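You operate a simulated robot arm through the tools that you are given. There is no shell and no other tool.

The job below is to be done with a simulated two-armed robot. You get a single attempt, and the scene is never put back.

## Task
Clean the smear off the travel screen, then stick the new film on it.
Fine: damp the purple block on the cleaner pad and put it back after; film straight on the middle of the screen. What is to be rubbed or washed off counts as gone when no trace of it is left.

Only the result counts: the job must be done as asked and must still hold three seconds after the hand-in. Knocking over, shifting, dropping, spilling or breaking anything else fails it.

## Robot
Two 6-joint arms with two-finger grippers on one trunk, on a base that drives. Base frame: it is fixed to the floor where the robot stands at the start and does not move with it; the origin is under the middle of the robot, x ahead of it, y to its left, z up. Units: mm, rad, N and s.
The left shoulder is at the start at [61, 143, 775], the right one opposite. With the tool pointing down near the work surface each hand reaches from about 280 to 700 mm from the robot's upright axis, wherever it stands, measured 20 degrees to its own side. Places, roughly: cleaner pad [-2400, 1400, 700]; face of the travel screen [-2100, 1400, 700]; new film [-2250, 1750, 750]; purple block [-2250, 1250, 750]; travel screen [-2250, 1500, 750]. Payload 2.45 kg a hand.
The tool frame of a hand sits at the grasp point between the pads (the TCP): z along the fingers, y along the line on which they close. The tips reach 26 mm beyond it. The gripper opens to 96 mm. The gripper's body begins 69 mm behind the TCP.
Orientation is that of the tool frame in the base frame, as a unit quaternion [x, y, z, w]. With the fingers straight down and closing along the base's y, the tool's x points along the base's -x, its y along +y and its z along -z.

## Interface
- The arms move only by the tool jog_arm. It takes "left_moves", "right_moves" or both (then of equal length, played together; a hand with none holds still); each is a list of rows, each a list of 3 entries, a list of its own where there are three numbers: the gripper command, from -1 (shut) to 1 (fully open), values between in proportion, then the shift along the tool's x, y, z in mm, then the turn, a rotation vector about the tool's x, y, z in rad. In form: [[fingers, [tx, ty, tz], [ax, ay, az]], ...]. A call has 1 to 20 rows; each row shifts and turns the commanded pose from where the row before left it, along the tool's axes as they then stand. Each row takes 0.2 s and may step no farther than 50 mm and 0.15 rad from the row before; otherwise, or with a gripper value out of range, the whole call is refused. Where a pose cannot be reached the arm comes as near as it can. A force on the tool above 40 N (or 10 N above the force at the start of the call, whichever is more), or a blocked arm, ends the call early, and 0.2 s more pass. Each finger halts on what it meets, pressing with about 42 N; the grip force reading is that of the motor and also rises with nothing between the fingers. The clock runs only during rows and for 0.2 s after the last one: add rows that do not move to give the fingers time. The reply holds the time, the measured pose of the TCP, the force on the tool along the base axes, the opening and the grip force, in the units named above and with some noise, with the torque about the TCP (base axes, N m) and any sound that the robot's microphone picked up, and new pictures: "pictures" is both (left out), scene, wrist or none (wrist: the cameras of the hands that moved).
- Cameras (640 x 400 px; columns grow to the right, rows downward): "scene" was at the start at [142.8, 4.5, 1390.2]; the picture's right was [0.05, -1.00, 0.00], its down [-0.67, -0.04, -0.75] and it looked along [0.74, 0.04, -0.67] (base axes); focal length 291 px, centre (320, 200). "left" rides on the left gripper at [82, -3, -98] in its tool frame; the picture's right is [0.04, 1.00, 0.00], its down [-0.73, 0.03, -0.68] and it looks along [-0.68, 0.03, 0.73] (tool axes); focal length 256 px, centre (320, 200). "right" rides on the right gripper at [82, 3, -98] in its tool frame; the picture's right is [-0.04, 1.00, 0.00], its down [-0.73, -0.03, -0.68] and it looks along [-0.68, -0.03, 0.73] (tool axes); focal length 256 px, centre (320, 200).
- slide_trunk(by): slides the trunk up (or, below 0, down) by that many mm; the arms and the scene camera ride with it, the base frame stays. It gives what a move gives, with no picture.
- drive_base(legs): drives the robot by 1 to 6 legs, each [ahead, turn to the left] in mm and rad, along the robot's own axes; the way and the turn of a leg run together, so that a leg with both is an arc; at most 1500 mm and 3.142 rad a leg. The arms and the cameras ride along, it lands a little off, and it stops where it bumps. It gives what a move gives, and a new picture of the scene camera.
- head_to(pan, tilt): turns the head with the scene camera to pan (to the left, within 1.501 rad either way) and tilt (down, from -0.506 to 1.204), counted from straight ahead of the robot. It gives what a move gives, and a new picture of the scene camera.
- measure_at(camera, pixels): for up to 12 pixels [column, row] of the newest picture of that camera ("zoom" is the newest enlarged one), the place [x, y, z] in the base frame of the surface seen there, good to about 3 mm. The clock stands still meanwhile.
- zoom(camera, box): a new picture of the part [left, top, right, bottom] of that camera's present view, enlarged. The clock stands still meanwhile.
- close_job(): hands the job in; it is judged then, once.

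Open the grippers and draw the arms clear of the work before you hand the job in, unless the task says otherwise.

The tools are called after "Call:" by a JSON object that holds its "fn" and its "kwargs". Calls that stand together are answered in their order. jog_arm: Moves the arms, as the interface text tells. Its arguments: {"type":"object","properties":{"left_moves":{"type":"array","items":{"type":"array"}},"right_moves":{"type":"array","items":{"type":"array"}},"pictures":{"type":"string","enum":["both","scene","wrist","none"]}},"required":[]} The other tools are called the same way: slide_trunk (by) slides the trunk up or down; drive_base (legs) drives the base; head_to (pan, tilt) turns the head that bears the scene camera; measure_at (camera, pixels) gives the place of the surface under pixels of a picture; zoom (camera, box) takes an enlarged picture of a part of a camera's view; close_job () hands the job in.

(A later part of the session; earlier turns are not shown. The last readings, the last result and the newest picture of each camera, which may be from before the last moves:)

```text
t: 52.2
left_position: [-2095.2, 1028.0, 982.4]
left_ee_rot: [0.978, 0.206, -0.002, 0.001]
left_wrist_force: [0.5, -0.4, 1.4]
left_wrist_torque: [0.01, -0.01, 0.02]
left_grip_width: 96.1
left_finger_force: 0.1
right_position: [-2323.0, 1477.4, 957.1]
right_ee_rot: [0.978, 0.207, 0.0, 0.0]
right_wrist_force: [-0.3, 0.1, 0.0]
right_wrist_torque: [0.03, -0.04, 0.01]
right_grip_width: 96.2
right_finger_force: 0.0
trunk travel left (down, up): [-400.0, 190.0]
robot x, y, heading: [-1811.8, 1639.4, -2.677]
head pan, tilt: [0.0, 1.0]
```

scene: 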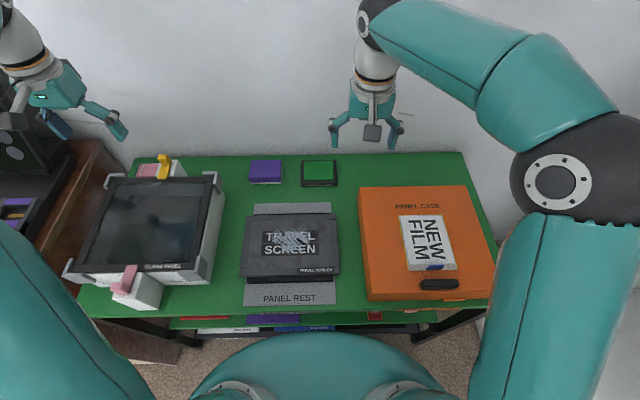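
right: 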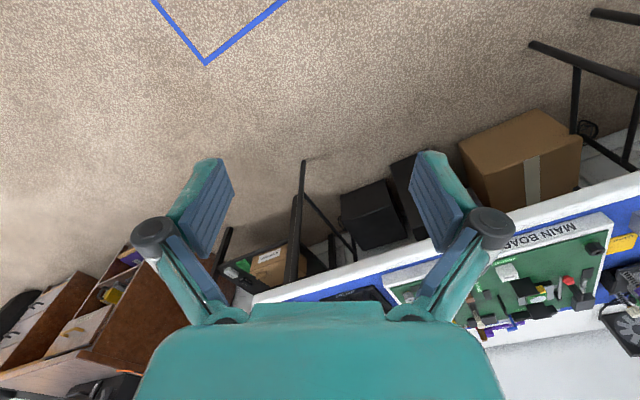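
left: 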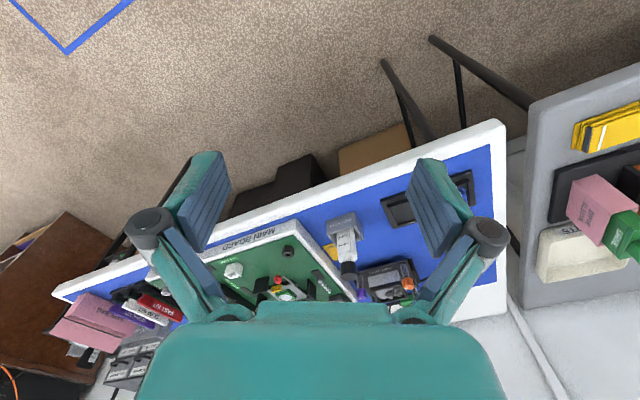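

Robot stands at ≈850 along the shelf normal, lateral 2292; the left hand is above the mini PC and the right one near the pad. I move the right hand aside over the case and bring the left hand above the purple block, staying high.

Call:
{"fn": "jog_arm", "kwargs": {"left_moves": [[1, [-16.6, -38.5, 0], [0, 0, 0]], [1, [-16.6, -38.5, 0], [0, 0, 0]], [1, [-16.6, -38.5, 0], [0, 0, 0]], [1, [-16.6, -38.5, 0], [0, 0, 0]], [1, [-16.6, -38.5, 0], [0, 0, 0]], [1, [-16.6, -38.5, 0], [0, 0, 0]], [1, [-16.6, -38.5, 0], [0, 0, 0]]], "right_moves": [[1, [23.7, -26.8, 0], [0, 0, 0]], [1, [23.7, -26.8, 0], [0, 0, 0]], [1, [23.7, -26.8, 0], [0, 0, 0]], [1, [23.7, -26.8, 0], [0, 0, 0]], [1, [23.7, -26.8, 0], [0, 0, 0]], [1, [23.7, -26.8, 0], [0, 0, 0]], [1, [23.7, -26.8, 0], [0, 0, 0]]]}}

```text
t: 53.8
left_position: [-2297.1, 1234.6, 980.5]
left_ee_rot: [0.979, 0.206, -0.002, 0.0]
left_wrist_force: [0.3, -0.2, 1.1]
left_wrist_torque: [-0.03, 0.0, -0.03]
left_grip_width: 96.2
left_finger_force: 0.1
left hand out of reach, approached as far as the arm can: row 7
right_position: [-2245.1, 1718.1, 958.2]
right_ee_rot: [0.978, 0.207, -0.001, 0.0]
right_wrist_force: [-1.1, 0.1, 0.0]
right_wrist_torque: [0.0, 0.0, 0.02]
right_grip_width: 95.9
right_finger_force: 0.1
trunk travel left (down, up): [-400.0, 190.0]
robot x, y, heading: [-1811.1, 1644.5, -2.677]
head pan, tilt: [0.0, 1.0]
```

scene: 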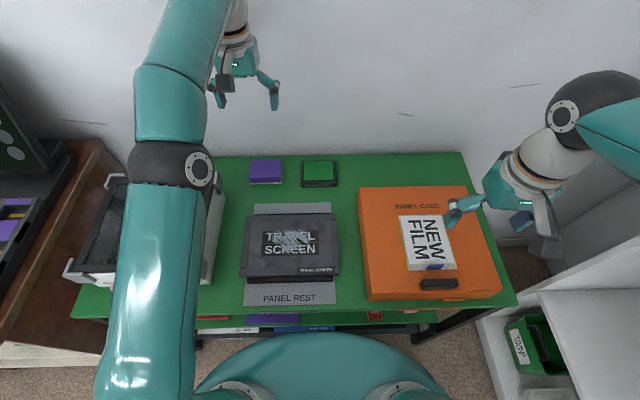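
right: 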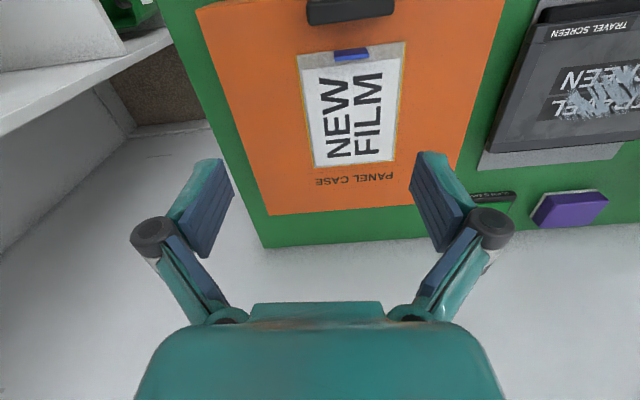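
left: 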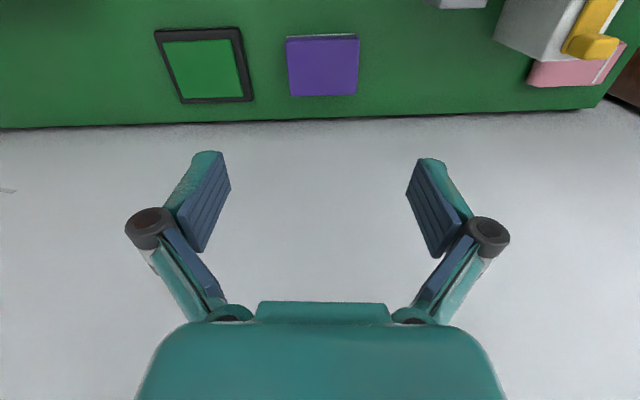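

The left hand reached the block's lateral position but was at its limit at this height. I lower it 110 mm, then yaw so the fingers close along the shelf's depth, and look with the wrist camera.

Call:
{"fn": "jog_arm", "kwargs": {"left_moves": [[1, [0, 0, 40], [0, 0, 0]], [1, [0, 0, 40], [0, 0, 0]], [1, [-5, 0, 30], [0, 0, 0]], [1, [0, 0, 0], [0, 0, -0.14]], [1, [0, 0, 0], [0, 0, -0.14]], [1, [0, 0, 0], [0, 0, -0.14]], [1, [0, 0, 0], [0, 0, -0.14]], [1, [0, 0, 0], [0, 0, -0.14]], [1, [0, 0, 0], [0, 0, -0.14]], [1, [0, 0, 0], [0, 0, -0.14]], [1, [0, 0, 0], [0, 0, -0.14]], [1, [0, 0, 0], [0, 0, -0.14]], [1, [0, 0, 0], [0, 0, -0.14]], [1, [0, 0, 0], [0, 0, -0.14]], [1, [0, 0, 0], [0, 0, -0.097]]]}}

```text
t: 57.0
left_position: [-2304.7, 1231.7, 867.2]
left_ee_rot: [0.517, 0.856, -0.001, -0.002]
left_wrist_force: [0.3, 0.6, 0.3]
left_wrist_torque: [0.04, 0.04, 0.0]
left_grip_width: 96.2
left_finger_force: 0.1
right_position: [-2246.1, 1716.3, 956.8]
right_ee_rot: [0.979, 0.206, -0.001, 0.0]
right_wrist_force: [0.2, -0.5, -0.2]
right_wrist_torque: [-0.03, -0.02, 0.02]
right_grip_width: 95.8
right_finger_force: 0.1
trunk travel left (down, up): [-400.0, 190.0]
robot x, y, heading: [-1813.4, 1638.7, -2.681]
head pan, tilt: [0.0, 1.0]
```

scene: 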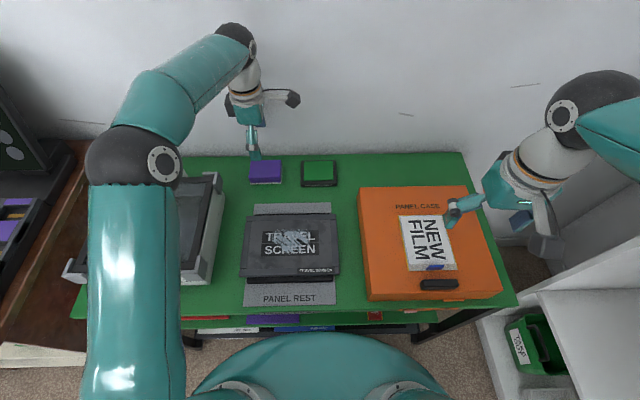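
left: 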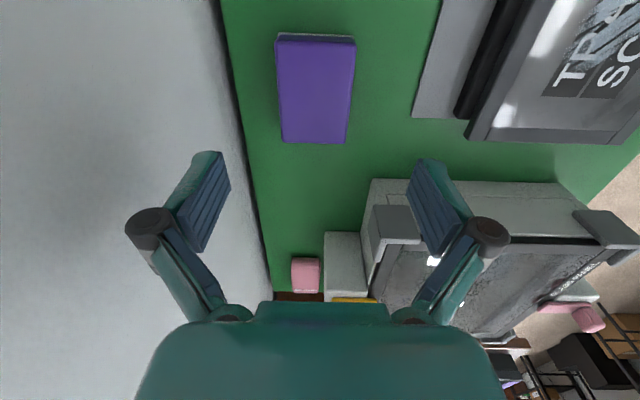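

Yaw achieved: tool x points right along the shelf, y toward the robot. The wrist camera shows the block at (275-357, 33-143); I measure its corners.

Call:
{"fn": "measure_at", "kwargs": {"camera": "left", "pixels": [[282, 46], [350, 48], [346, 138], [286, 138], [317, 90], [278, 36], [355, 39], [237, 100], [225, 20], [240, 60]]}}

Call:
{"fn": "zoom", "kwargs": {"camera": "left", "box": [220, 10, 420, 150]}}

```text
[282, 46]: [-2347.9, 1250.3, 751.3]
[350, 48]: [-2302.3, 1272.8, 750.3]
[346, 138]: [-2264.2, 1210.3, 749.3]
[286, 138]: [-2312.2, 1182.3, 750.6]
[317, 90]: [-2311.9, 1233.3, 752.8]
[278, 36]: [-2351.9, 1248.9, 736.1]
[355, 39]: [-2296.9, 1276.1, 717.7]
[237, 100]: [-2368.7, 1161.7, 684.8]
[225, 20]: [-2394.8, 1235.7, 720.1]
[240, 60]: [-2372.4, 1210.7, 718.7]
```

```text
2.86 times, centred on (320, 80) of left
```

zoom: 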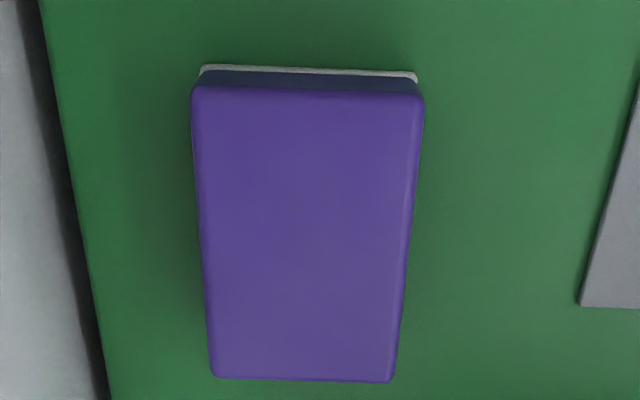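

The block's centre is (-2307,1229), aligned with the tool within ~0.02 rad. I descend to z≈759 around it and close.

Call:
{"fn": "jog_arm", "kwargs": {"left_moves": [[1, [-1.6, -3, 20], [0, 0, 0]], [1, [0, 0, 40], [0, 0, 0]], [1, [0, 0, 30], [0, 0, 0]], [1, [0, 0, 18], [0, 0, 0]], [1, [0, 0, 0], [0, 0, 0]]]}}

```text
t: 58.2
left_position: [-2304.7, 1228.9, 758.6]
left_ee_rot: [0.518, 0.855, -0.001, -0.002]
left_wrist_force: [0.3, -0.7, 0.3]
left_wrist_torque: [0.0, -0.01, -0.01]
left_grip_width: 96.0
left_finger_force: 0.1
right_position: [-2245.9, 1716.0, 956.9]
right_ee_rot: [0.978, 0.207, -0.001, -0.001]
right_wrist_force: [0.3, 0.6, 0.2]
right_wrist_torque: [0.01, 0.02, 0.0]
right_grip_width: 96.0
right_finger_force: 0.1
trunk travel left (down, up): [-400.0, 190.0]
robot x, y, heading: [-1811.6, 1641.2, -2.677]
head pan, tilt: [0.0, 1.0]
```

scene: 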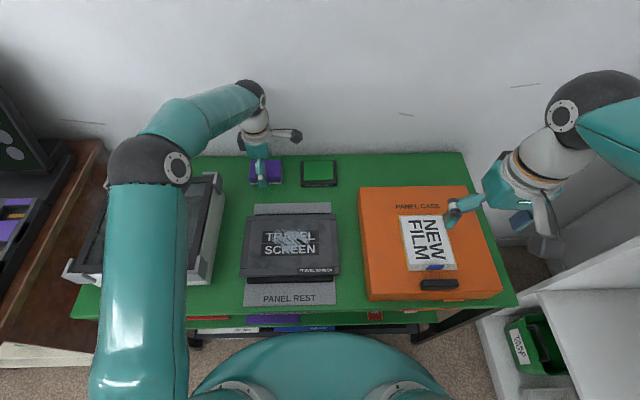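
left: 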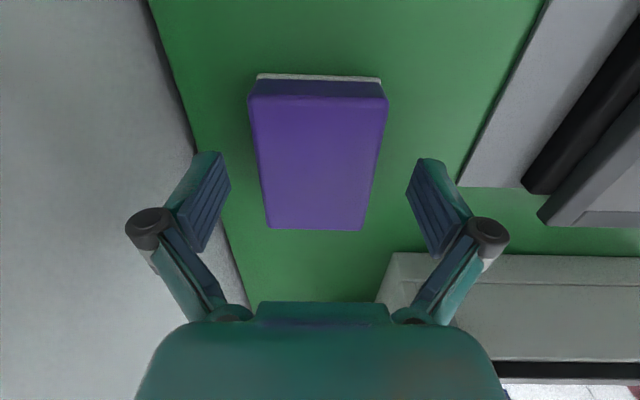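

The block sits between the pads, roughly centred. I close the fingers, letting them settle.

Call:
{"fn": "jog_arm", "kwargs": {"left_moves": [[-1, [0, 0, 0], [0, 0, 0]], [-1, [0, 0, 0], [0, 0, 0]], [-1, [0, 0, 0], [0, 0, 0]], [-1, [0, 0, 0], [0, 0, 0]]], "pictures": "wrist"}}

```text
t: 59.2
left_position: [-2306.1, 1228.6, 760.1]
left_ee_rot: [0.519, 0.855, -0.001, -0.002]
left_wrist_force: [0.6, -0.2, 1.1]
left_wrist_torque: [0.04, 0.11, 0.06]
left_grip_width: 61.1
left_finger_force: 41.8
right_position: [-2246.8, 1716.3, 957.7]
right_ee_rot: [0.979, 0.206, 0.0, 0.0]
right_wrist_force: [-0.3, 0.2, -0.3]
right_wrist_torque: [-0.05, -0.01, 0.0]
right_grip_width: 96.1
right_finger_force: 0.1
trunk travel left (down, up): [-400.0, 190.0]
robot x, y, heading: [-1810.0, 1640.9, -2.677]
head pan, tilt: [0.0, 1.0]
```

left: 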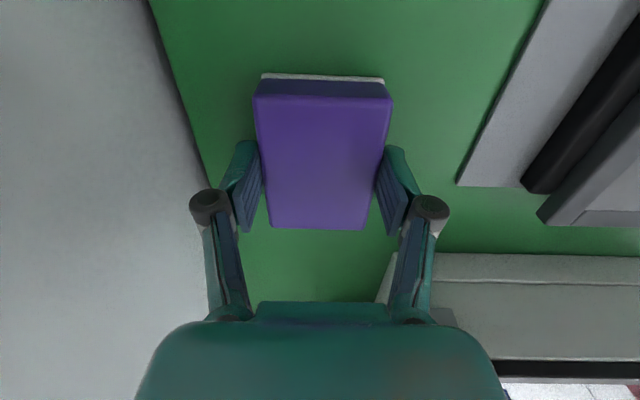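

Gripped at 61 mm. I lift 40 mm and look before moving to the pad.

Call:
{"fn": "jog_arm", "kwargs": {"left_moves": [[-1, [0, 0, -20], [0, 0, 0]], [-1, [0, 0, -25], [0, 0, 0]], [-1, [35.5, -0.5, 0], [0, 0, 0]], [-1, [35.5, -0.5, 0], [0, 0, 0]], [-1, [35.5, -0.5, 0], [0, 0, 0]], [-1, [35.5, -0.5, 0], [0, 0, 0]], [-1, [0, 0, 0], [0, 0, 0]]]}}

Call:
{"fn": "zoom", "kwargs": {"camera": "scene", "box": [220, 90, 400, 202]}}

```text
t: 60.8
left_position: [-2373.7, 1353.7, 804.5]
left_ee_rot: [0.518, 0.855, -0.001, -0.003]
left_wrist_force: [0.8, 0.2, -1.7]
left_wrist_torque: [0.01, 0.0, -0.01]
left_grip_width: 61.3
left_finger_force: 41.6
right_position: [-2247.2, 1716.8, 956.4]
right_ee_rot: [0.979, 0.206, 0.0, 0.0]
right_wrist_force: [0.8, -0.5, 0.0]
right_wrist_torque: [0.03, -0.01, 0.01]
right_grip_width: 96.0
right_finger_force: 0.1
trunk travel left (down, up): [-400.0, 190.0]
robot x, y, heading: [-1810.1, 1640.0, -2.675]
head pan, tilt: [0.0, 1.0]
```

scene: 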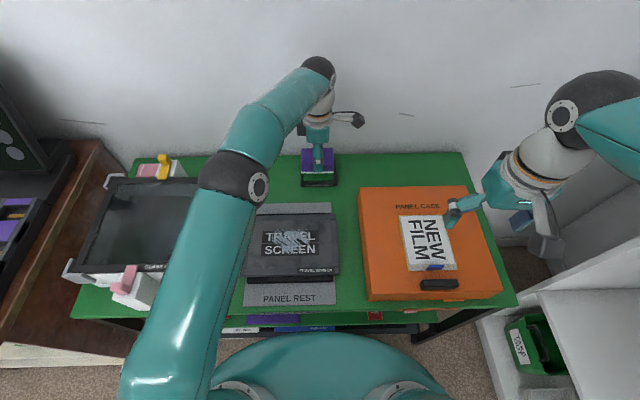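
left: 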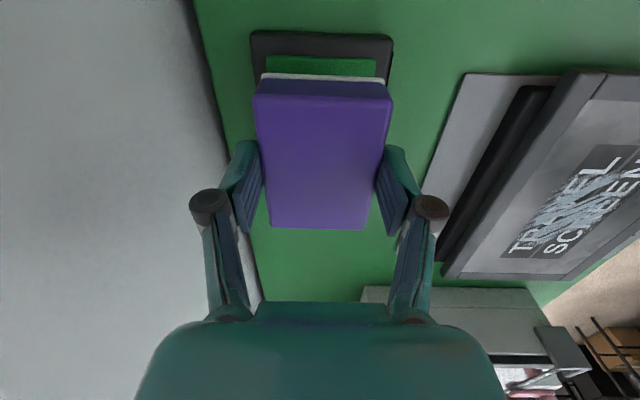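

```text
3.56 times, centred on (310, 146) of scene
```

zoom: 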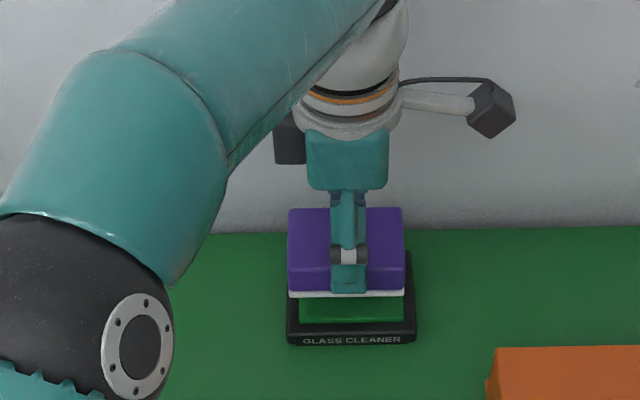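

The block is above the pad, aligned with the green area. I descend gently to press it on the pad.

Call:
{"fn": "jog_arm", "kwargs": {"left_moves": [[-1, [0, 0, 20], [0, 0, 0]], [-1, [0, 0, 5], [0, 0, 0]], [-1, [0, 0, 2], [0, 0, 0]]], "pictures": "none"}}

```text
t: 61.6
left_position: [-2373.8, 1353.2, 779.7]
left_ee_rot: [0.518, 0.856, -0.002, -0.003]
left_wrist_force: [0.3, 0.5, 9.5]
left_wrist_torque: [0.02, -0.39, -0.01]
left_grip_width: 61.4
left_finger_force: 42.3
right_position: [-2246.4, 1718.6, 957.0]
right_ee_rot: [0.978, 0.206, -0.002, 0.001]
right_wrist_force: [-0.8, 0.3, 0.5]
right_wrist_torque: [-0.02, 0.0, 0.0]
right_grip_width: 96.0
right_finger_force: 0.1
trunk travel left (down, up): [-400.0, 190.0]
robot x, y, heading: [-1810.7, 1640.4, -2.674]
head pan, tilt: [0.0, 1.0]
```

Contact with 9.5 N. I press 1 mm more and hold for a second.

Call:
{"fn": "jog_arm", "kwargs": {"left_moves": [[-1, [0, 0, 1], [0, 0, 0]], [-1, [0, 0, 0], [0, 0, 0]], [-1, [0, 0, 0], [0, 0, 0]], [-1, [0, 0, 0], [0, 0, 0]], [-1, [0, 0, 0], [0, 0, 0]], [-1, [0, 0, 0], [0, 0, 0]]], "pictures": "both"}}

```text
t: 63.0
left_position: [-2373.8, 1352.5, 779.7]
left_ee_rot: [0.518, 0.855, -0.003, -0.003]
left_wrist_force: [-5.6, -1.0, 26.6]
left_wrist_torque: [-0.1, -0.08, -0.05]
left_grip_width: 61.3
left_finger_force: 42.1
right_position: [-2246.1, 1717.3, 955.3]
right_ee_rot: [0.979, 0.206, 0.0, 0.0]
right_wrist_force: [-0.4, 0.3, 0.0]
right_wrist_torque: [0.0, 0.01, 0.0]
right_grip_width: 96.0
right_finger_force: 0.1
trunk travel left (down, up): [-400.0, 190.0]
robot x, y, heading: [-1811.0, 1641.1, -2.674]
head pan, tilt: [0.0, 1.0]
```

scene: 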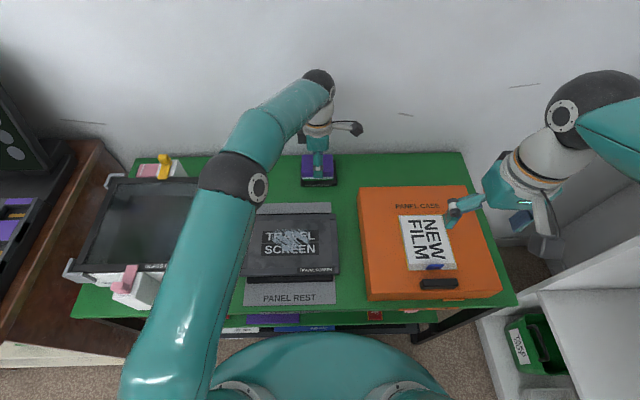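
left: 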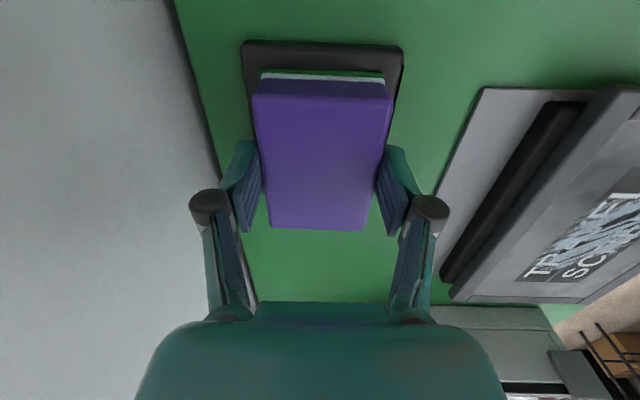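

Pressed at 26.6 N; the underside now looks tinted. I lift 32 mm and carry the block over to the screen.

Call:
{"fn": "jog_arm", "kwargs": {"left_moves": [[-1, [0, 0, -12], [0, 0, 0]], [-1, [0, 0, -23], [0, 0, 0]], [-1, [-13.1, 40, 0], [0, 0, 0]], [-1, [-13.1, 40, 0], [0, 0, 0]], [-1, [-13.1, 40, 0], [0, 0, 0]], [-1, [-13.1, 40, 0], [0, 0, 0]], [-1, [-13, 42, 0], [0, 0, 0]], [-1, [0, 0, 0], [0, 0, 0]]]}}

Call:
{"fn": "zoom", "kwargs": {"camera": "scene", "box": [220, 170, 400, 282]}}

```text
t: 64.8
left_position: [-2163.3, 1389.1, 811.5]
left_ee_rot: [0.519, 0.855, -0.001, -0.002]
left_wrist_force: [-0.2, -0.1, -1.8]
left_wrist_torque: [0.03, 0.0, 0.0]
left_grip_width: 61.4
left_finger_force: 42.4
right_position: [-2246.8, 1716.9, 957.0]
right_ee_rot: [0.979, 0.206, 0.0, 0.0]
right_wrist_force: [0.1, -0.4, -0.5]
right_wrist_torque: [-0.03, 0.01, 0.01]
right_grip_width: 96.2
right_finger_force: 0.0
trunk travel left (down, up): [-400.0, 190.0]
robot x, y, heading: [-1811.1, 1639.6, -2.674]
head pan, tilt: [0.0, 1.0]
```

scene: 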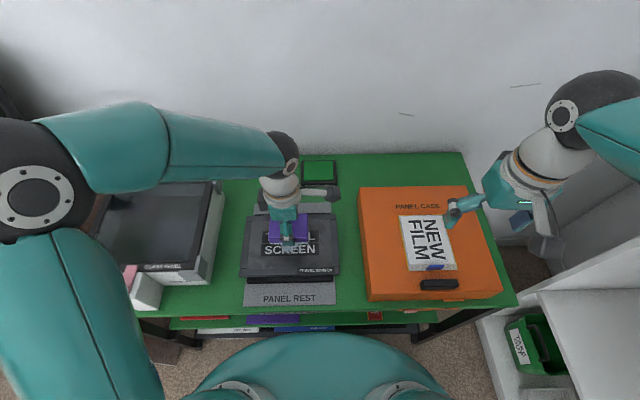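
left: 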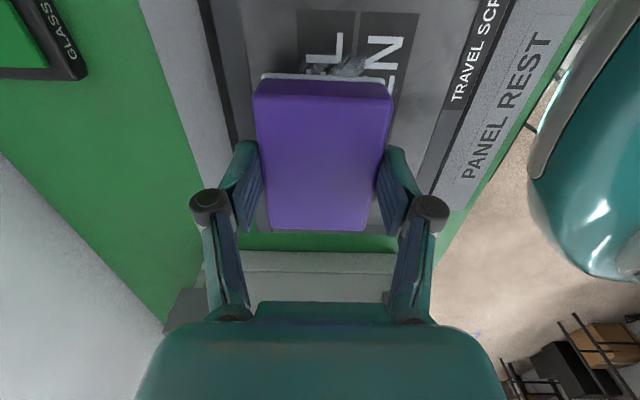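

```text
3.56 times, centred on (310, 226) of scene
```

zoom: 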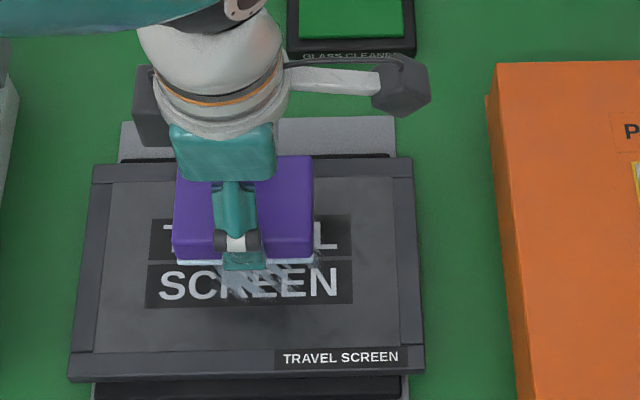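

The block hovers over the smear at f≈1277. I shift 36 mm left and descend carefully to contact.

Call:
{"fn": "jog_arm", "kwargs": {"left_moves": [[-1, [-36, -5, 0], [0, 0, 0]], [-1, [0, 0, 14], [0, 0, 0]], [-1, [0, 0, 4], [0, 0, 0]], [-1, [0, 0, 2], [0, 0, 0]]], "pictures": "none"}}

```text
t: 65.8
left_position: [-2151.3, 1354.5, 790.2]
left_ee_rot: [0.519, 0.855, -0.002, -0.002]
left_wrist_force: [0.0, 0.3, -1.6]
left_wrist_torque: [0.01, 0.01, -0.01]
left_grip_width: 61.3
left_finger_force: 42.3
right_position: [-2247.7, 1717.3, 957.7]
right_ee_rot: [0.978, 0.206, 0.0, 0.0]
right_wrist_force: [-0.3, -0.9, 0.3]
right_wrist_torque: [0.03, 0.0, -0.04]
right_grip_width: 96.0
right_finger_force: 0.0
trunk travel left (down, up): [-400.0, 190.0]
robot x, y, heading: [-1809.3, 1641.1, -2.677]
head pan, tilt: [0.0, 1.0]
```

Not in contact yet (−1.6 N is the block's weight). I go down 1 mm at a time.

Call:
{"fn": "jog_arm", "kwargs": {"left_moves": [[-1, [0, 0, 1], [0, 0, 0]]], "pictures": "none"}}

Call:
{"fn": "jog_arm", "kwargs": {"left_moves": [[-1, [0, 0, 1], [0, 0, 0]]], "pictures": "none"}}

```text
t: 66.2
left_position: [-2151.1, 1354.5, 790.2]
left_ee_rot: [0.519, 0.855, -0.001, -0.002]
left_wrist_force: [-0.7, -0.6, -1.1]
left_wrist_torque: [-0.02, 0.03, -0.01]
left_grip_width: 61.3
left_finger_force: 42.3
right_position: [-2246.7, 1715.9, 957.0]
right_ee_rot: [0.978, 0.207, 0.0, 0.0]
right_wrist_force: [1.2, -0.3, 0.4]
right_wrist_torque: [-0.01, 0.03, 0.0]
right_grip_width: 95.9
right_finger_force: 0.1
trunk travel left (down, up): [-400.0, 190.0]
robot x, y, heading: [-1810.4, 1641.7, -2.673]
head pan, tilt: [0.0, 1.0]
```

```text
t: 66.6
left_position: [-2151.4, 1353.8, 789.6]
left_ee_rot: [0.519, 0.855, 0.0, -0.002]
left_wrist_force: [0.1, 0.9, 1.5]
left_wrist_torque: [0.05, 0.1, 0.01]
left_grip_width: 61.4
left_finger_force: 42.2
right_position: [-2248.0, 1715.4, 956.1]
right_ee_rot: [0.978, 0.207, -0.001, 0.0]
right_wrist_force: [0.6, -0.6, -0.1]
right_wrist_torque: [0.0, 0.01, 0.0]
right_grip_width: 96.0
right_finger_force: 0.0
trunk travel left (down, up): [-400.0, 190.0]
robot x, y, heading: [-1814.4, 1640.9, -2.674]
head pan, tilt: [0.0, 1.0]
```

Light contact (~3 N net). I add 0.7 mm and make a first slow stroke to the right, watching the forces.

Call:
{"fn": "jog_arm", "kwargs": {"left_moves": [[-1, [0, 0, 0.7], [0, 0, 0]], [-1, [12, 0, 0], [0, 0, 0]], [-1, [12, 0, 0], [0, 0, 0]], [-1, [12, 0, 0], [0, 0, 0]], [-1, [12, 0, 0], [0, 0, 0]], [-1, [12, 0, 0], [0, 0, 0]], [-1, [12, 0, 0], [0, 0, 0]]]}}

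Call:
{"fn": "zoom", "kwargs": {"camera": "scene", "box": [220, 170, 400, 282]}}

```text
t: 68.2
left_position: [-2183.7, 1417.7, 789.2]
left_ee_rot: [0.518, 0.855, -0.002, -0.002]
left_wrist_force: [0.9, -3.5, 17.4]
left_wrist_torque: [-0.3, 0.01, -0.01]
left_grip_width: 61.4
left_finger_force: 42.0
right_position: [-2245.7, 1717.4, 957.6]
right_ee_rot: [0.979, 0.206, -0.001, -0.001]
right_wrist_force: [-0.2, 1.2, 0.1]
right_wrist_torque: [-0.02, 0.01, -0.04]
right_grip_width: 95.8
right_finger_force: 0.0
trunk travel left (down, up): [-400.0, 190.0]
robot x, y, heading: [-1809.4, 1642.9, -2.678]
head pan, tilt: [0.0, 1.0]
```

scene: 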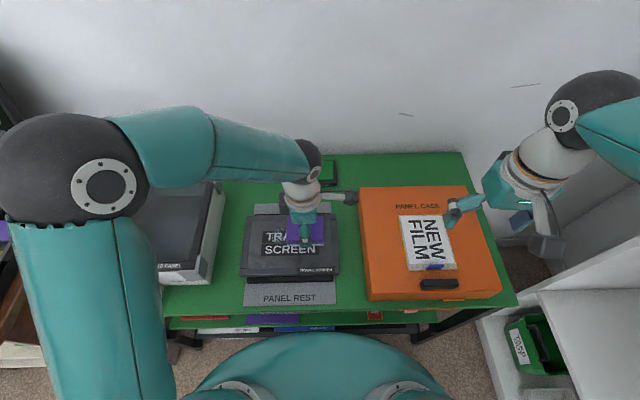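
left: 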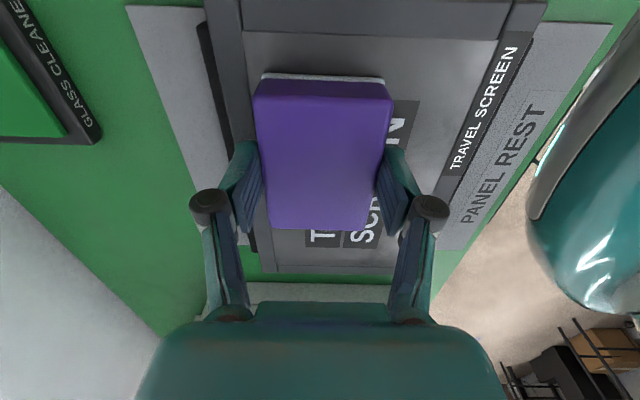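

```text
3.56 times, centred on (310, 226) of scene
```

zoom: 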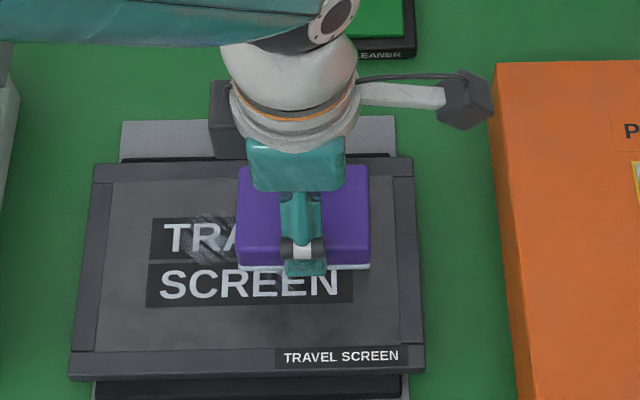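

It wipes: the smear is fading and the screen hasn't moved. I continue strokes back and forth stepping toward me.

Call:
{"fn": "jog_arm", "kwargs": {"left_moves": [[-1, [-13, 0, 0], [0, 0, 0]], [-1, [-13, 0, 0], [0, 0, 0]], [-1, [-13, 0, 0], [0, 0, 0]], [-1, [-13, 0, 0], [0, 0, 0]], [-1, [-13, 0, 0], [0, 0, 0]], [-1, [-13, 0, 0], [0, 0, 0]], [-1, [0, 14, 0], [0, 0, 0]], [-1, [13, 0, 0], [0, 0, 0]], [-1, [13, 0, 0], [0, 0, 0]], [-1, [13, 0, 0], [0, 0, 0]], [-1, [13, 0, 0], [0, 0, 0]], [-1, [13, 0, 0], [0, 0, 0]], [-1, [13, 0, 0], [0, 0, 0]], [-1, [0, 14, 0], [0, 0, 0]], [-1, [-13, 0, 0], [0, 0, 0]], [-1, [-13, 0, 0], [0, 0, 0]], [-1, [-13, 0, 0], [0, 0, 0]], [-1, [-13, 0, 0], [0, 0, 0]], [-1, [-13, 0, 0], [0, 0, 0]], [-1, [-13, 0, 0], [0, 0, 0]]]}}

Call:
{"fn": "zoom", "kwargs": {"camera": "scene", "box": [220, 170, 400, 282]}}

```text
t: 72.4
left_position: [-2122.9, 1362.9, 789.1]
left_ee_rot: [0.519, 0.855, -0.002, -0.001]
left_wrist_force: [-1.6, 2.7, 14.5]
left_wrist_torque: [0.51, 0.43, 0.04]
left_grip_width: 61.2
left_finger_force: 41.9
right_position: [-2247.8, 1716.9, 956.6]
right_ee_rot: [0.979, 0.206, -0.001, 0.0]
right_wrist_force: [-0.7, -0.5, 0.1]
right_wrist_torque: [-0.01, -0.02, 0.02]
right_grip_width: 95.7
right_finger_force: 0.1
trunk travel left (down, up): [-400.0, 190.0]
robot x, y, heading: [-1810.0, 1643.3, -2.676]
head pan, tilt: [0.0, 1.0]
```

scene: 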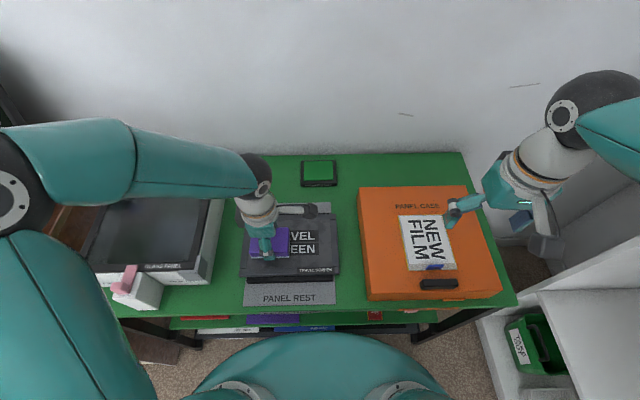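
left: 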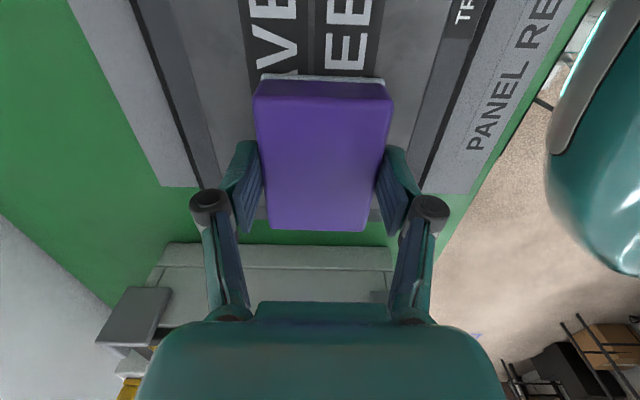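

```text
3.56 times, centred on (310, 226) of scene
```

zoom: 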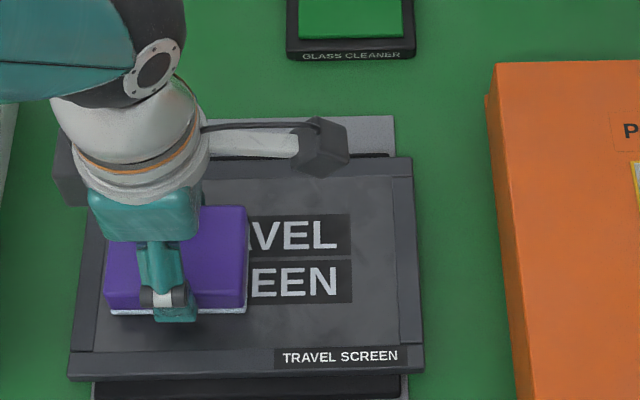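

The right side looks clean. I do a second full set of strokes working back toward the far side to remove every trace.

Call:
{"fn": "jog_arm", "kwargs": {"left_moves": [[-1, [14, 0, 0], [0, 0, 0]], [-1, [14, 0, 0], [0, 0, 0]], [-1, [14, 0, 0], [0, 0, 0]], [-1, [14, 0, 0], [0, 0, 0]], [-1, [14, 0, 0], [0, 0, 0]], [-1, [14, 0, 0], [0, 0, 0]], [-1, [0, -17, 0], [0, 0, 0]], [-1, [-14, 0, 0], [0, 0, 0]], [-1, [-14, 0, 0], [0, 0, 0]], [-1, [-14, 0, 0], [0, 0, 0]], [-1, [-14, 0, 0], [0, 0, 0]], [-1, [-14, 0, 0], [0, 0, 0]], [-1, [-14, 0, 0], [0, 0, 0]], [-1, [0, -17, 0], [0, 0, 0]], [-1, [14, 0, 0], [0, 0, 0]], [-1, [14, 0, 0], [0, 0, 0]], [-1, [14, 0, 0], [0, 0, 0]], [-1, [14, 0, 0], [0, 0, 0]], [-1, [14, 0, 0], [0, 0, 0]], [-1, [14, 0, 0], [0, 0, 0]]], "pictures": "none"}}

Call:
{"fn": "jog_arm", "kwargs": {"left_moves": [[-1, [0, 0, -10], [0, 0, 0]], [-1, [0, 0, -20], [0, 0, 0]], [-1, [-15, -40, 0], [0, 0, 0]], [-1, [-15, -40, 0], [0, 0, 0]], [-1, [-15, -40, 0], [0, 0, 0]], [-1, [-15, -40, 0], [0, 0, 0]], [-1, [0, 0, 0], [0, 0, 0]]]}}

Call:
{"fn": "zoom", "kwargs": {"camera": "scene", "box": [220, 200, 360, 287]}}

```text
t: 76.6
left_position: [-2193.8, 1420.9, 788.8]
left_ee_rot: [0.517, 0.856, -0.001, -0.001]
left_wrist_force: [0.4, -0.4, 5.3]
left_wrist_torque: [-0.2, 0.06, 0.03]
left_grip_width: 61.4
left_finger_force: 41.6
right_position: [-2246.2, 1716.5, 956.3]
right_ee_rot: [0.979, 0.206, 0.0, 0.0]
right_wrist_force: [0.0, 0.5, 0.6]
right_wrist_torque: [0.02, 0.01, 0.03]
right_grip_width: 96.0
right_finger_force: 0.0
trunk travel left (down, up): [-400.0, 190.0]
robot x, y, heading: [-1812.8, 1642.6, -2.675]
head pan, tilt: [0.0, 1.0]
```

```text
t: 78.2
left_position: [-2308.0, 1292.8, 819.1]
left_ee_rot: [0.519, 0.855, -0.001, -0.002]
left_wrist_force: [0.0, 0.2, -1.3]
left_wrist_torque: [-0.04, 0.03, -0.02]
left_grip_width: 61.1
left_finger_force: 41.9
right_position: [-2245.8, 1717.4, 956.9]
right_ee_rot: [0.979, 0.206, 0.0, 0.001]
right_wrist_force: [0.7, -0.3, -0.3]
right_wrist_torque: [-0.01, 0.02, 0.01]
right_grip_width: 95.8
right_finger_force: 0.1
trunk travel left (down, up): [-400.0, 190.0]
robot x, y, heading: [-1813.3, 1643.3, -2.676]
head pan, tilt: [0.0, 1.0]
```

scene: 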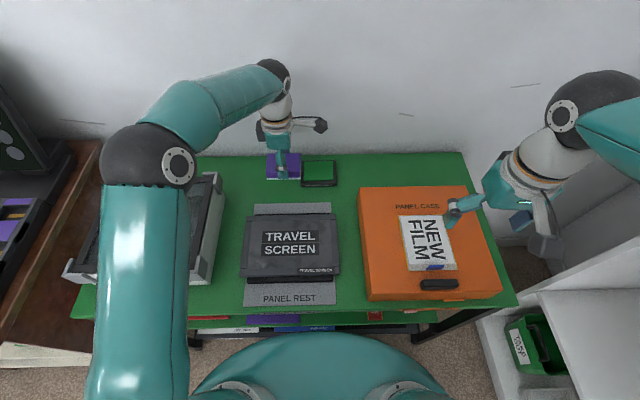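
left: 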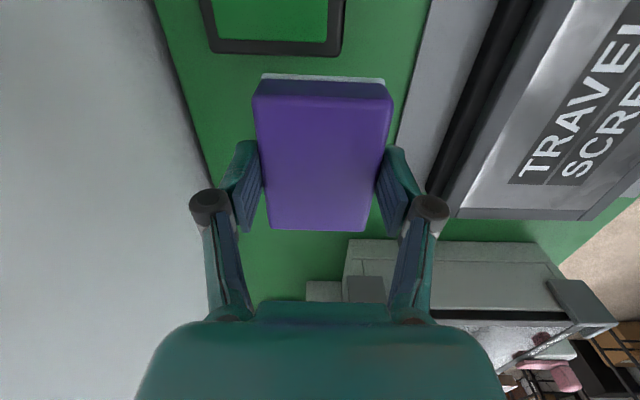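

```text
4.57 times, centred on (290, 244) of scene
```

zoom: 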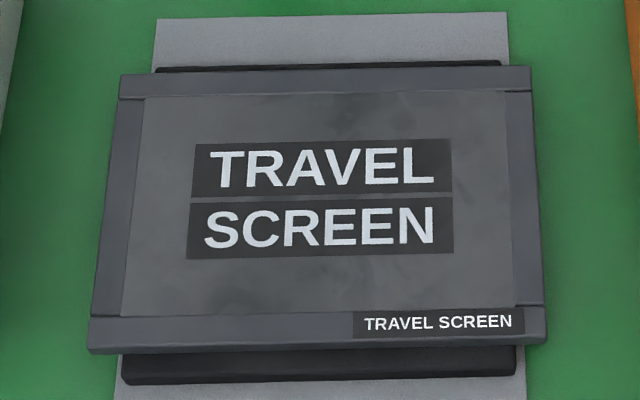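

The smear seems gone. I zoom tighter to check for faint traces.

Call:
{"fn": "zoom", "kwargs": {"camera": "scene", "box": [255, 222, 325, 266]}}

Call:
{"fn": "measure_at", "kwargs": {"camera": "zoom", "pixels": [[320, 120]]}}

```text
9.09 times, centred on (290, 244) of scene
```

zoom: 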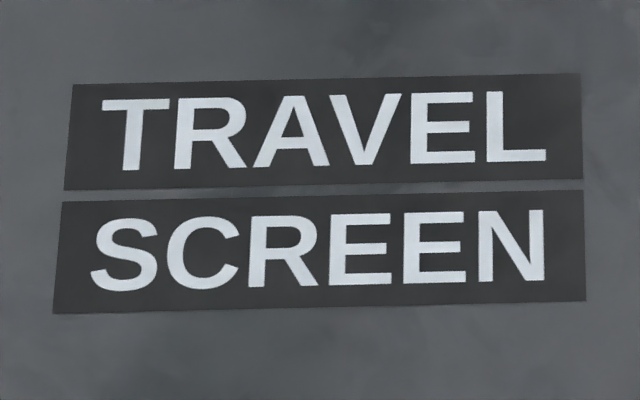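

```text
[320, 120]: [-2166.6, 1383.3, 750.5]
```

Screen clean. I return the block: 58 mm left, 28 mm toward the wall, then lower to its original height.

Call:
{"fn": "jog_arm", "kwargs": {"left_moves": [[-1, [-29, -14, 0], [0, 0, 0]], [-1, [-28.8, -14, 0], [0, 0, 0]], [-1, [0, 0, 30], [0, 0, 0]], [-1, [0, 0, 20], [0, 0, 0]], [-1, [0, 0, 5], [0, 0, 0]], [-1, [0, 0, 2], [0, 0, 0]], [-1, [0, 0, 0], [0, 0, 0]]]}}

```text
t: 79.8
left_position: [-2305.1, 1228.9, 762.4]
left_ee_rot: [0.519, 0.855, -0.001, -0.001]
left_wrist_force: [-0.4, 0.1, -1.4]
left_wrist_torque: [0.0, 0.0, -0.03]
left_grip_width: 61.3
left_finger_force: 41.8
right_position: [-2246.1, 1716.8, 956.0]
right_ee_rot: [0.978, 0.206, 0.001, 0.0]
right_wrist_force: [0.0, -0.3, 0.7]
right_wrist_torque: [-0.01, -0.02, -0.04]
right_grip_width: 95.9
right_finger_force: 0.1
trunk travel left (down, up): [-400.0, 190.0]
robot x, y, heading: [-1810.7, 1641.2, -2.676]
head pan, tilt: [0.0, 1.0]
```

scene: 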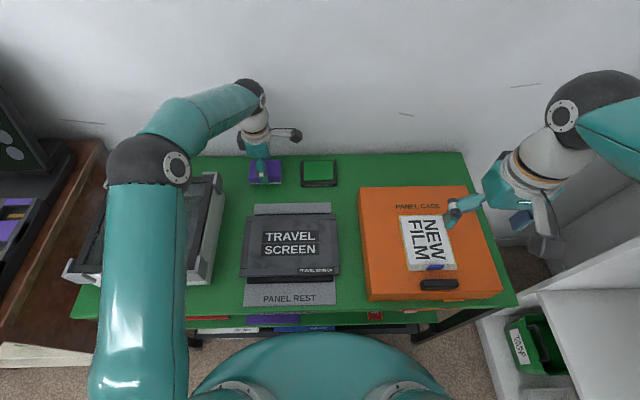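
left: 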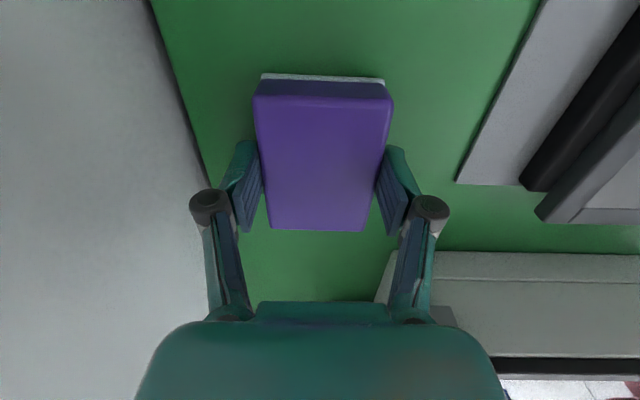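

The block is above its old spot, ~1–2 mm from the table with no contact yet. I lower 1 mm steps until light contact.

Call:
{"fn": "jog_arm", "kwargs": {"left_moves": [[-1, [-0.5, 0, 1], [0, 0, 0]], [-1, [0, 0, 0.7], [0, 0, 0]]], "pictures": "none"}}

Call:
{"fn": "jog_arm", "kwargs": {"left_moves": [[-1, [0, 0, 0.7], [0, 0, 0]]], "pictures": "none"}}

```text
t: 80.4
left_position: [-2303.8, 1229.1, 760.9]
left_ee_rot: [0.518, 0.855, -0.001, -0.001]
left_wrist_force: [-0.8, -0.6, -0.8]
left_wrist_torque: [0.0, 0.0, -0.01]
left_grip_width: 61.4
left_finger_force: 42.0
right_position: [-2245.9, 1717.4, 956.0]
right_ee_rot: [0.978, 0.207, -0.001, 0.001]
right_wrist_force: [0.1, 0.1, 1.3]
right_wrist_torque: [0.01, -0.03, 0.01]
right_grip_width: 95.9
right_finger_force: 0.1
trunk travel left (down, up): [-400.0, 190.0]
robot x, y, heading: [-1812.9, 1642.2, -2.674]
head pan, tilt: [0.0, 1.0]
```

```text
t: 80.8
left_position: [-2305.1, 1229.7, 760.0]
left_ee_rot: [0.519, 0.855, -0.001, -0.002]
left_wrist_force: [-0.2, 0.1, -0.7]
left_wrist_torque: [-0.03, 0.01, -0.02]
left_grip_width: 61.0
left_finger_force: 41.5
right_position: [-2246.1, 1717.0, 956.1]
right_ee_rot: [0.978, 0.206, 0.0, 0.0]
right_wrist_force: [-0.1, 0.0, -0.7]
right_wrist_torque: [0.01, -0.01, -0.01]
right_grip_width: 95.8
right_finger_force: 0.0
trunk travel left (down, up): [-400.0, 190.0]
robot x, y, heading: [-1813.8, 1635.5, -2.677]
head pan, tilt: [0.0, 1.0]
```

Almost touching. I lower 0.6 mm more, then open the fingers, wait, and rise.

Call:
{"fn": "jog_arm", "kwargs": {"left_moves": [[-1, [0, 0, 0.6], [0, 0, 0]], [0.9, [0, 0, 0], [0, 0, 0]], [0.9, [0, 0, 0], [0, 0, 0]], [0.9, [0, 0, 0], [0, 0, 0]], [0.9, [0, 0, -20], [0, 0, 0]], [0.9, [0, 0, -40], [0, 0, 0]], [0.9, [0, 0, -40], [0, 0, 0]]]}}

Call:
{"fn": "zoom", "kwargs": {"camera": "left", "box": [220, 10, 420, 150]}}

Call:
{"fn": "measure_at", "kwargs": {"camera": "left", "pixels": [[282, 46], [350, 48], [346, 138], [286, 138]]}}

```text
t: 82.4
left_position: [-2303.8, 1229.1, 859.5]
left_ee_rot: [0.518, 0.855, -0.001, -0.001]
left_wrist_force: [-0.7, 0.3, 0.8]
left_wrist_torque: [-0.02, -0.01, 0.01]
left_grip_width: 91.2
left_finger_force: 0.0
right_position: [-2247.5, 1716.8, 956.8]
right_ee_rot: [0.978, 0.207, -0.001, 0.0]
right_wrist_force: [-1.1, -0.5, -0.3]
right_wrist_torque: [-0.02, 0.0, -0.02]
right_grip_width: 96.0
right_finger_force: 0.1
trunk travel left (down, up): [-400.0, 190.0]
robot x, y, heading: [-1812.5, 1639.8, -2.68]
head pan, tilt: [0.0, 1.0]
```

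scene: 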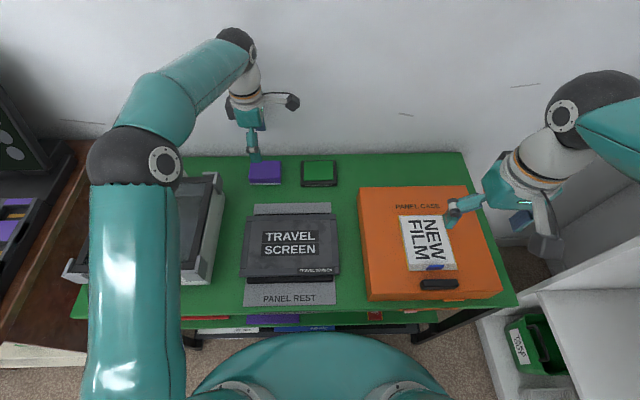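
left: 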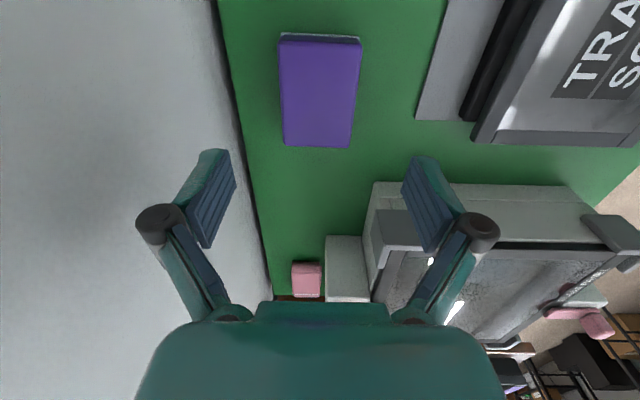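

```text
2.86 times, centred on (320, 80) of left
```

zoom: 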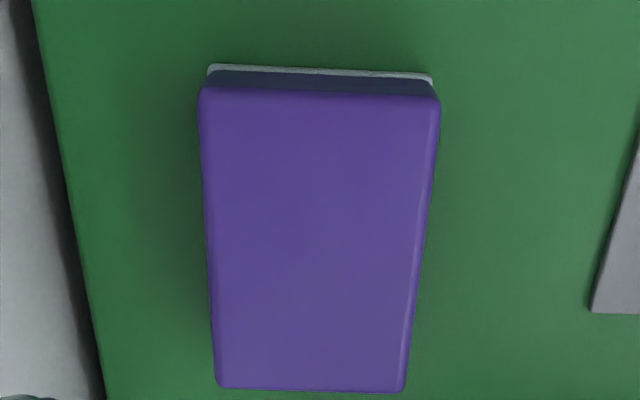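

```text
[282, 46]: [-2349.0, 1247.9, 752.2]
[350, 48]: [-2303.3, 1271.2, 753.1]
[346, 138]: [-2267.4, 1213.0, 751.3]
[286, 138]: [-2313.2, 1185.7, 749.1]
```

The block is back on its spot. Now I park the left hand up and to the left, and use the right wrist camera view to measure the film: tab at (350,55).

Call:
{"fn": "jog_arm", "kwargs": {"left_moves": [[0.9, [0, 10, -38], [0, 0, 0]], [0.9, [0, 10, -38], [0, 0, 0]], [0.9, [0, 10, -38], [0, 0, 0]], [0.9, [-42, 14, 0], [0, 0, 0]], [0.9, [-42, 14, 0], [0, 0, 0]], [0.9, [-42, 14, 0], [0, 0, 0]], [0.9, [-42, 14, 0], [0, 0, 0]], [0.9, [-42, 14, 0], [0, 0, 0]], [0.9, [-42, 14, 0], [0, 0, 0]]], "right_moves": [[1, [0, 0, 0], [0, 0, 0]], [1, [0, 0, 0], [0, 0, 0]], [1, [0, 0, 0], [0, 0, 0]], [1, [0, 0, 0], [0, 0, 0]], [1, [0, 0, 0], [0, 0, 0]], [1, [0, 0, 0], [0, 0, 0]], [1, [0, 0, 0], [0, 0, 0]], [1, [0, 0, 0], [0, 0, 0]], [1, [0, 0, 0], [0, 0, 0]]]}}

Call:
{"fn": "zoom", "kwargs": {"camera": "right", "box": [270, 0, 430, 190]}}

Call:
{"fn": "zoom", "kwargs": {"camera": "right", "box": [280, 30, 420, 110]}}

```text
t: 84.4
left_position: [-2087.2, 1057.0, 972.3]
left_ee_rot: [0.518, 0.855, -0.001, -0.001]
left_wrist_force: [0.7, -0.6, 0.2]
left_wrist_torque: [-0.03, 0.0, -0.03]
left_grip_width: 91.2
left_finger_force: 0.1
right_position: [-2245.2, 1716.0, 956.4]
right_ee_rot: [0.979, 0.206, -0.002, 0.0]
right_wrist_force: [-0.8, 0.7, 0.6]
right_wrist_torque: [-0.03, 0.02, 0.01]
right_grip_width: 96.0
right_finger_force: 0.0
trunk travel left (down, up): [-400.0, 190.0]
robot x, y, heading: [-1815.5, 1639.8, -2.674]
head pan, tilt: [0.0, 1.0]
```

scene: 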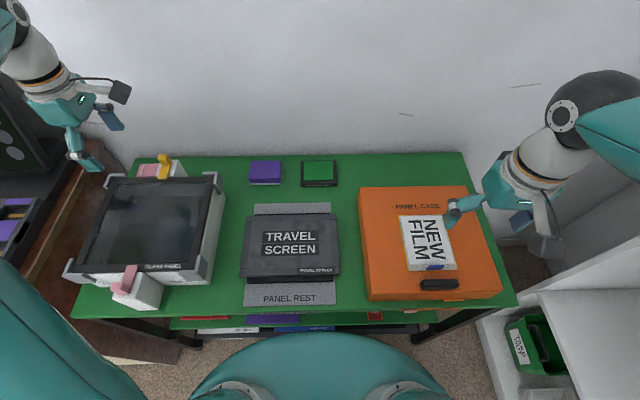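
right: 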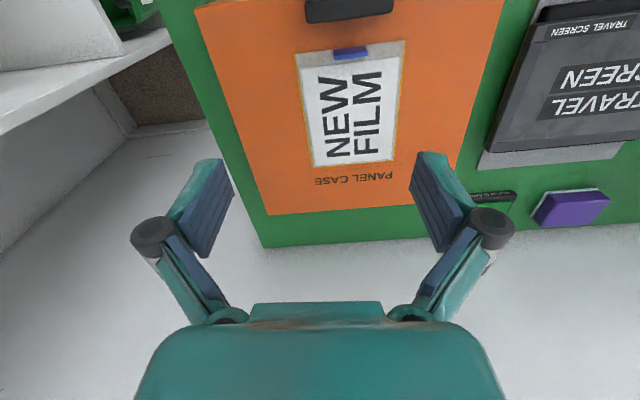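
left: 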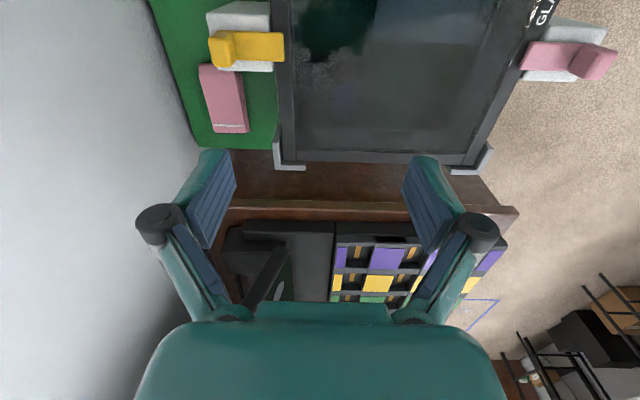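

```text
2.11 times, centred on (350, 95) of right
```

zoom: 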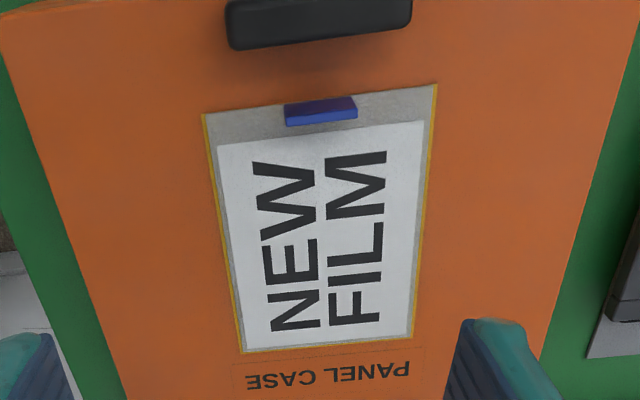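

```text
4.57 times, centred on (350, 70) of right
```

zoom: 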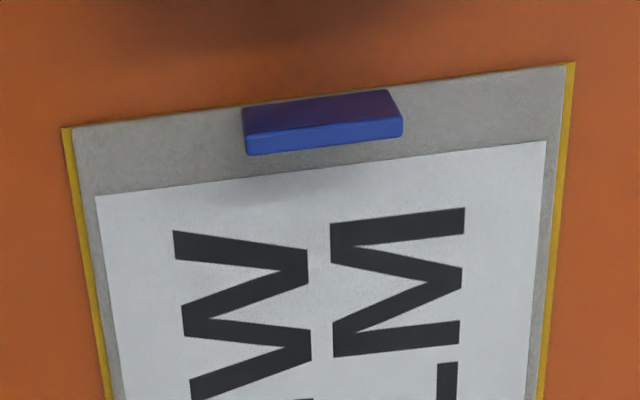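

The film is a grey sheet with white print inside a yellow outline, its blue tab on the end near me. I measure corners and tab in this zoom and in the wider one.

Call:
{"fn": "measure_at", "kwargs": {"camera": "zoom", "pixels": [[245, 112], [390, 95], [247, 145], [400, 130], [320, 110], [325, 138], [78, 135], [562, 70], [320, 200], [250, 160], [400, 145], [320, 75]]}}

Call:
{"fn": "measure_at", "kwargs": {"camera": "right", "pixels": [[300, 56], [403, 43], [314, 165], [393, 158], [350, 110], [349, 15], [200, 12], [270, 214], [455, 165], [500, 5], [350, 53]]}}

```text
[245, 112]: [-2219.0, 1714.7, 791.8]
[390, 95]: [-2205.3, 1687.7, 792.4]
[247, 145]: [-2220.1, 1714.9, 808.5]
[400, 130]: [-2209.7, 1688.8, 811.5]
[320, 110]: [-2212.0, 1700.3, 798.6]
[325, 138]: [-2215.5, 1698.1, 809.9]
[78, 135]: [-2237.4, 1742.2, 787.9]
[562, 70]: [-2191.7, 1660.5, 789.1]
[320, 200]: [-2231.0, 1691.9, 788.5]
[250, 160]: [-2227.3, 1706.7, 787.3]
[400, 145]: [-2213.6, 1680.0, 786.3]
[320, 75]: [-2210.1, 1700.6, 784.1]
```

```text
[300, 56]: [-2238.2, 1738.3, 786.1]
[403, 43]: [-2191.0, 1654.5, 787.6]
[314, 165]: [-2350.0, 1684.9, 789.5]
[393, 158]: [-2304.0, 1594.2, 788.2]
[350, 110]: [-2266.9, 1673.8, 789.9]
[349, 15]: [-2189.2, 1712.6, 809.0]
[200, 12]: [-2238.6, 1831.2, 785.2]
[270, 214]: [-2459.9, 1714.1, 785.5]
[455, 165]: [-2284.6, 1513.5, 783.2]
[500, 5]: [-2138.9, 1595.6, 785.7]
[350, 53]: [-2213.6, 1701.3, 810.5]
```

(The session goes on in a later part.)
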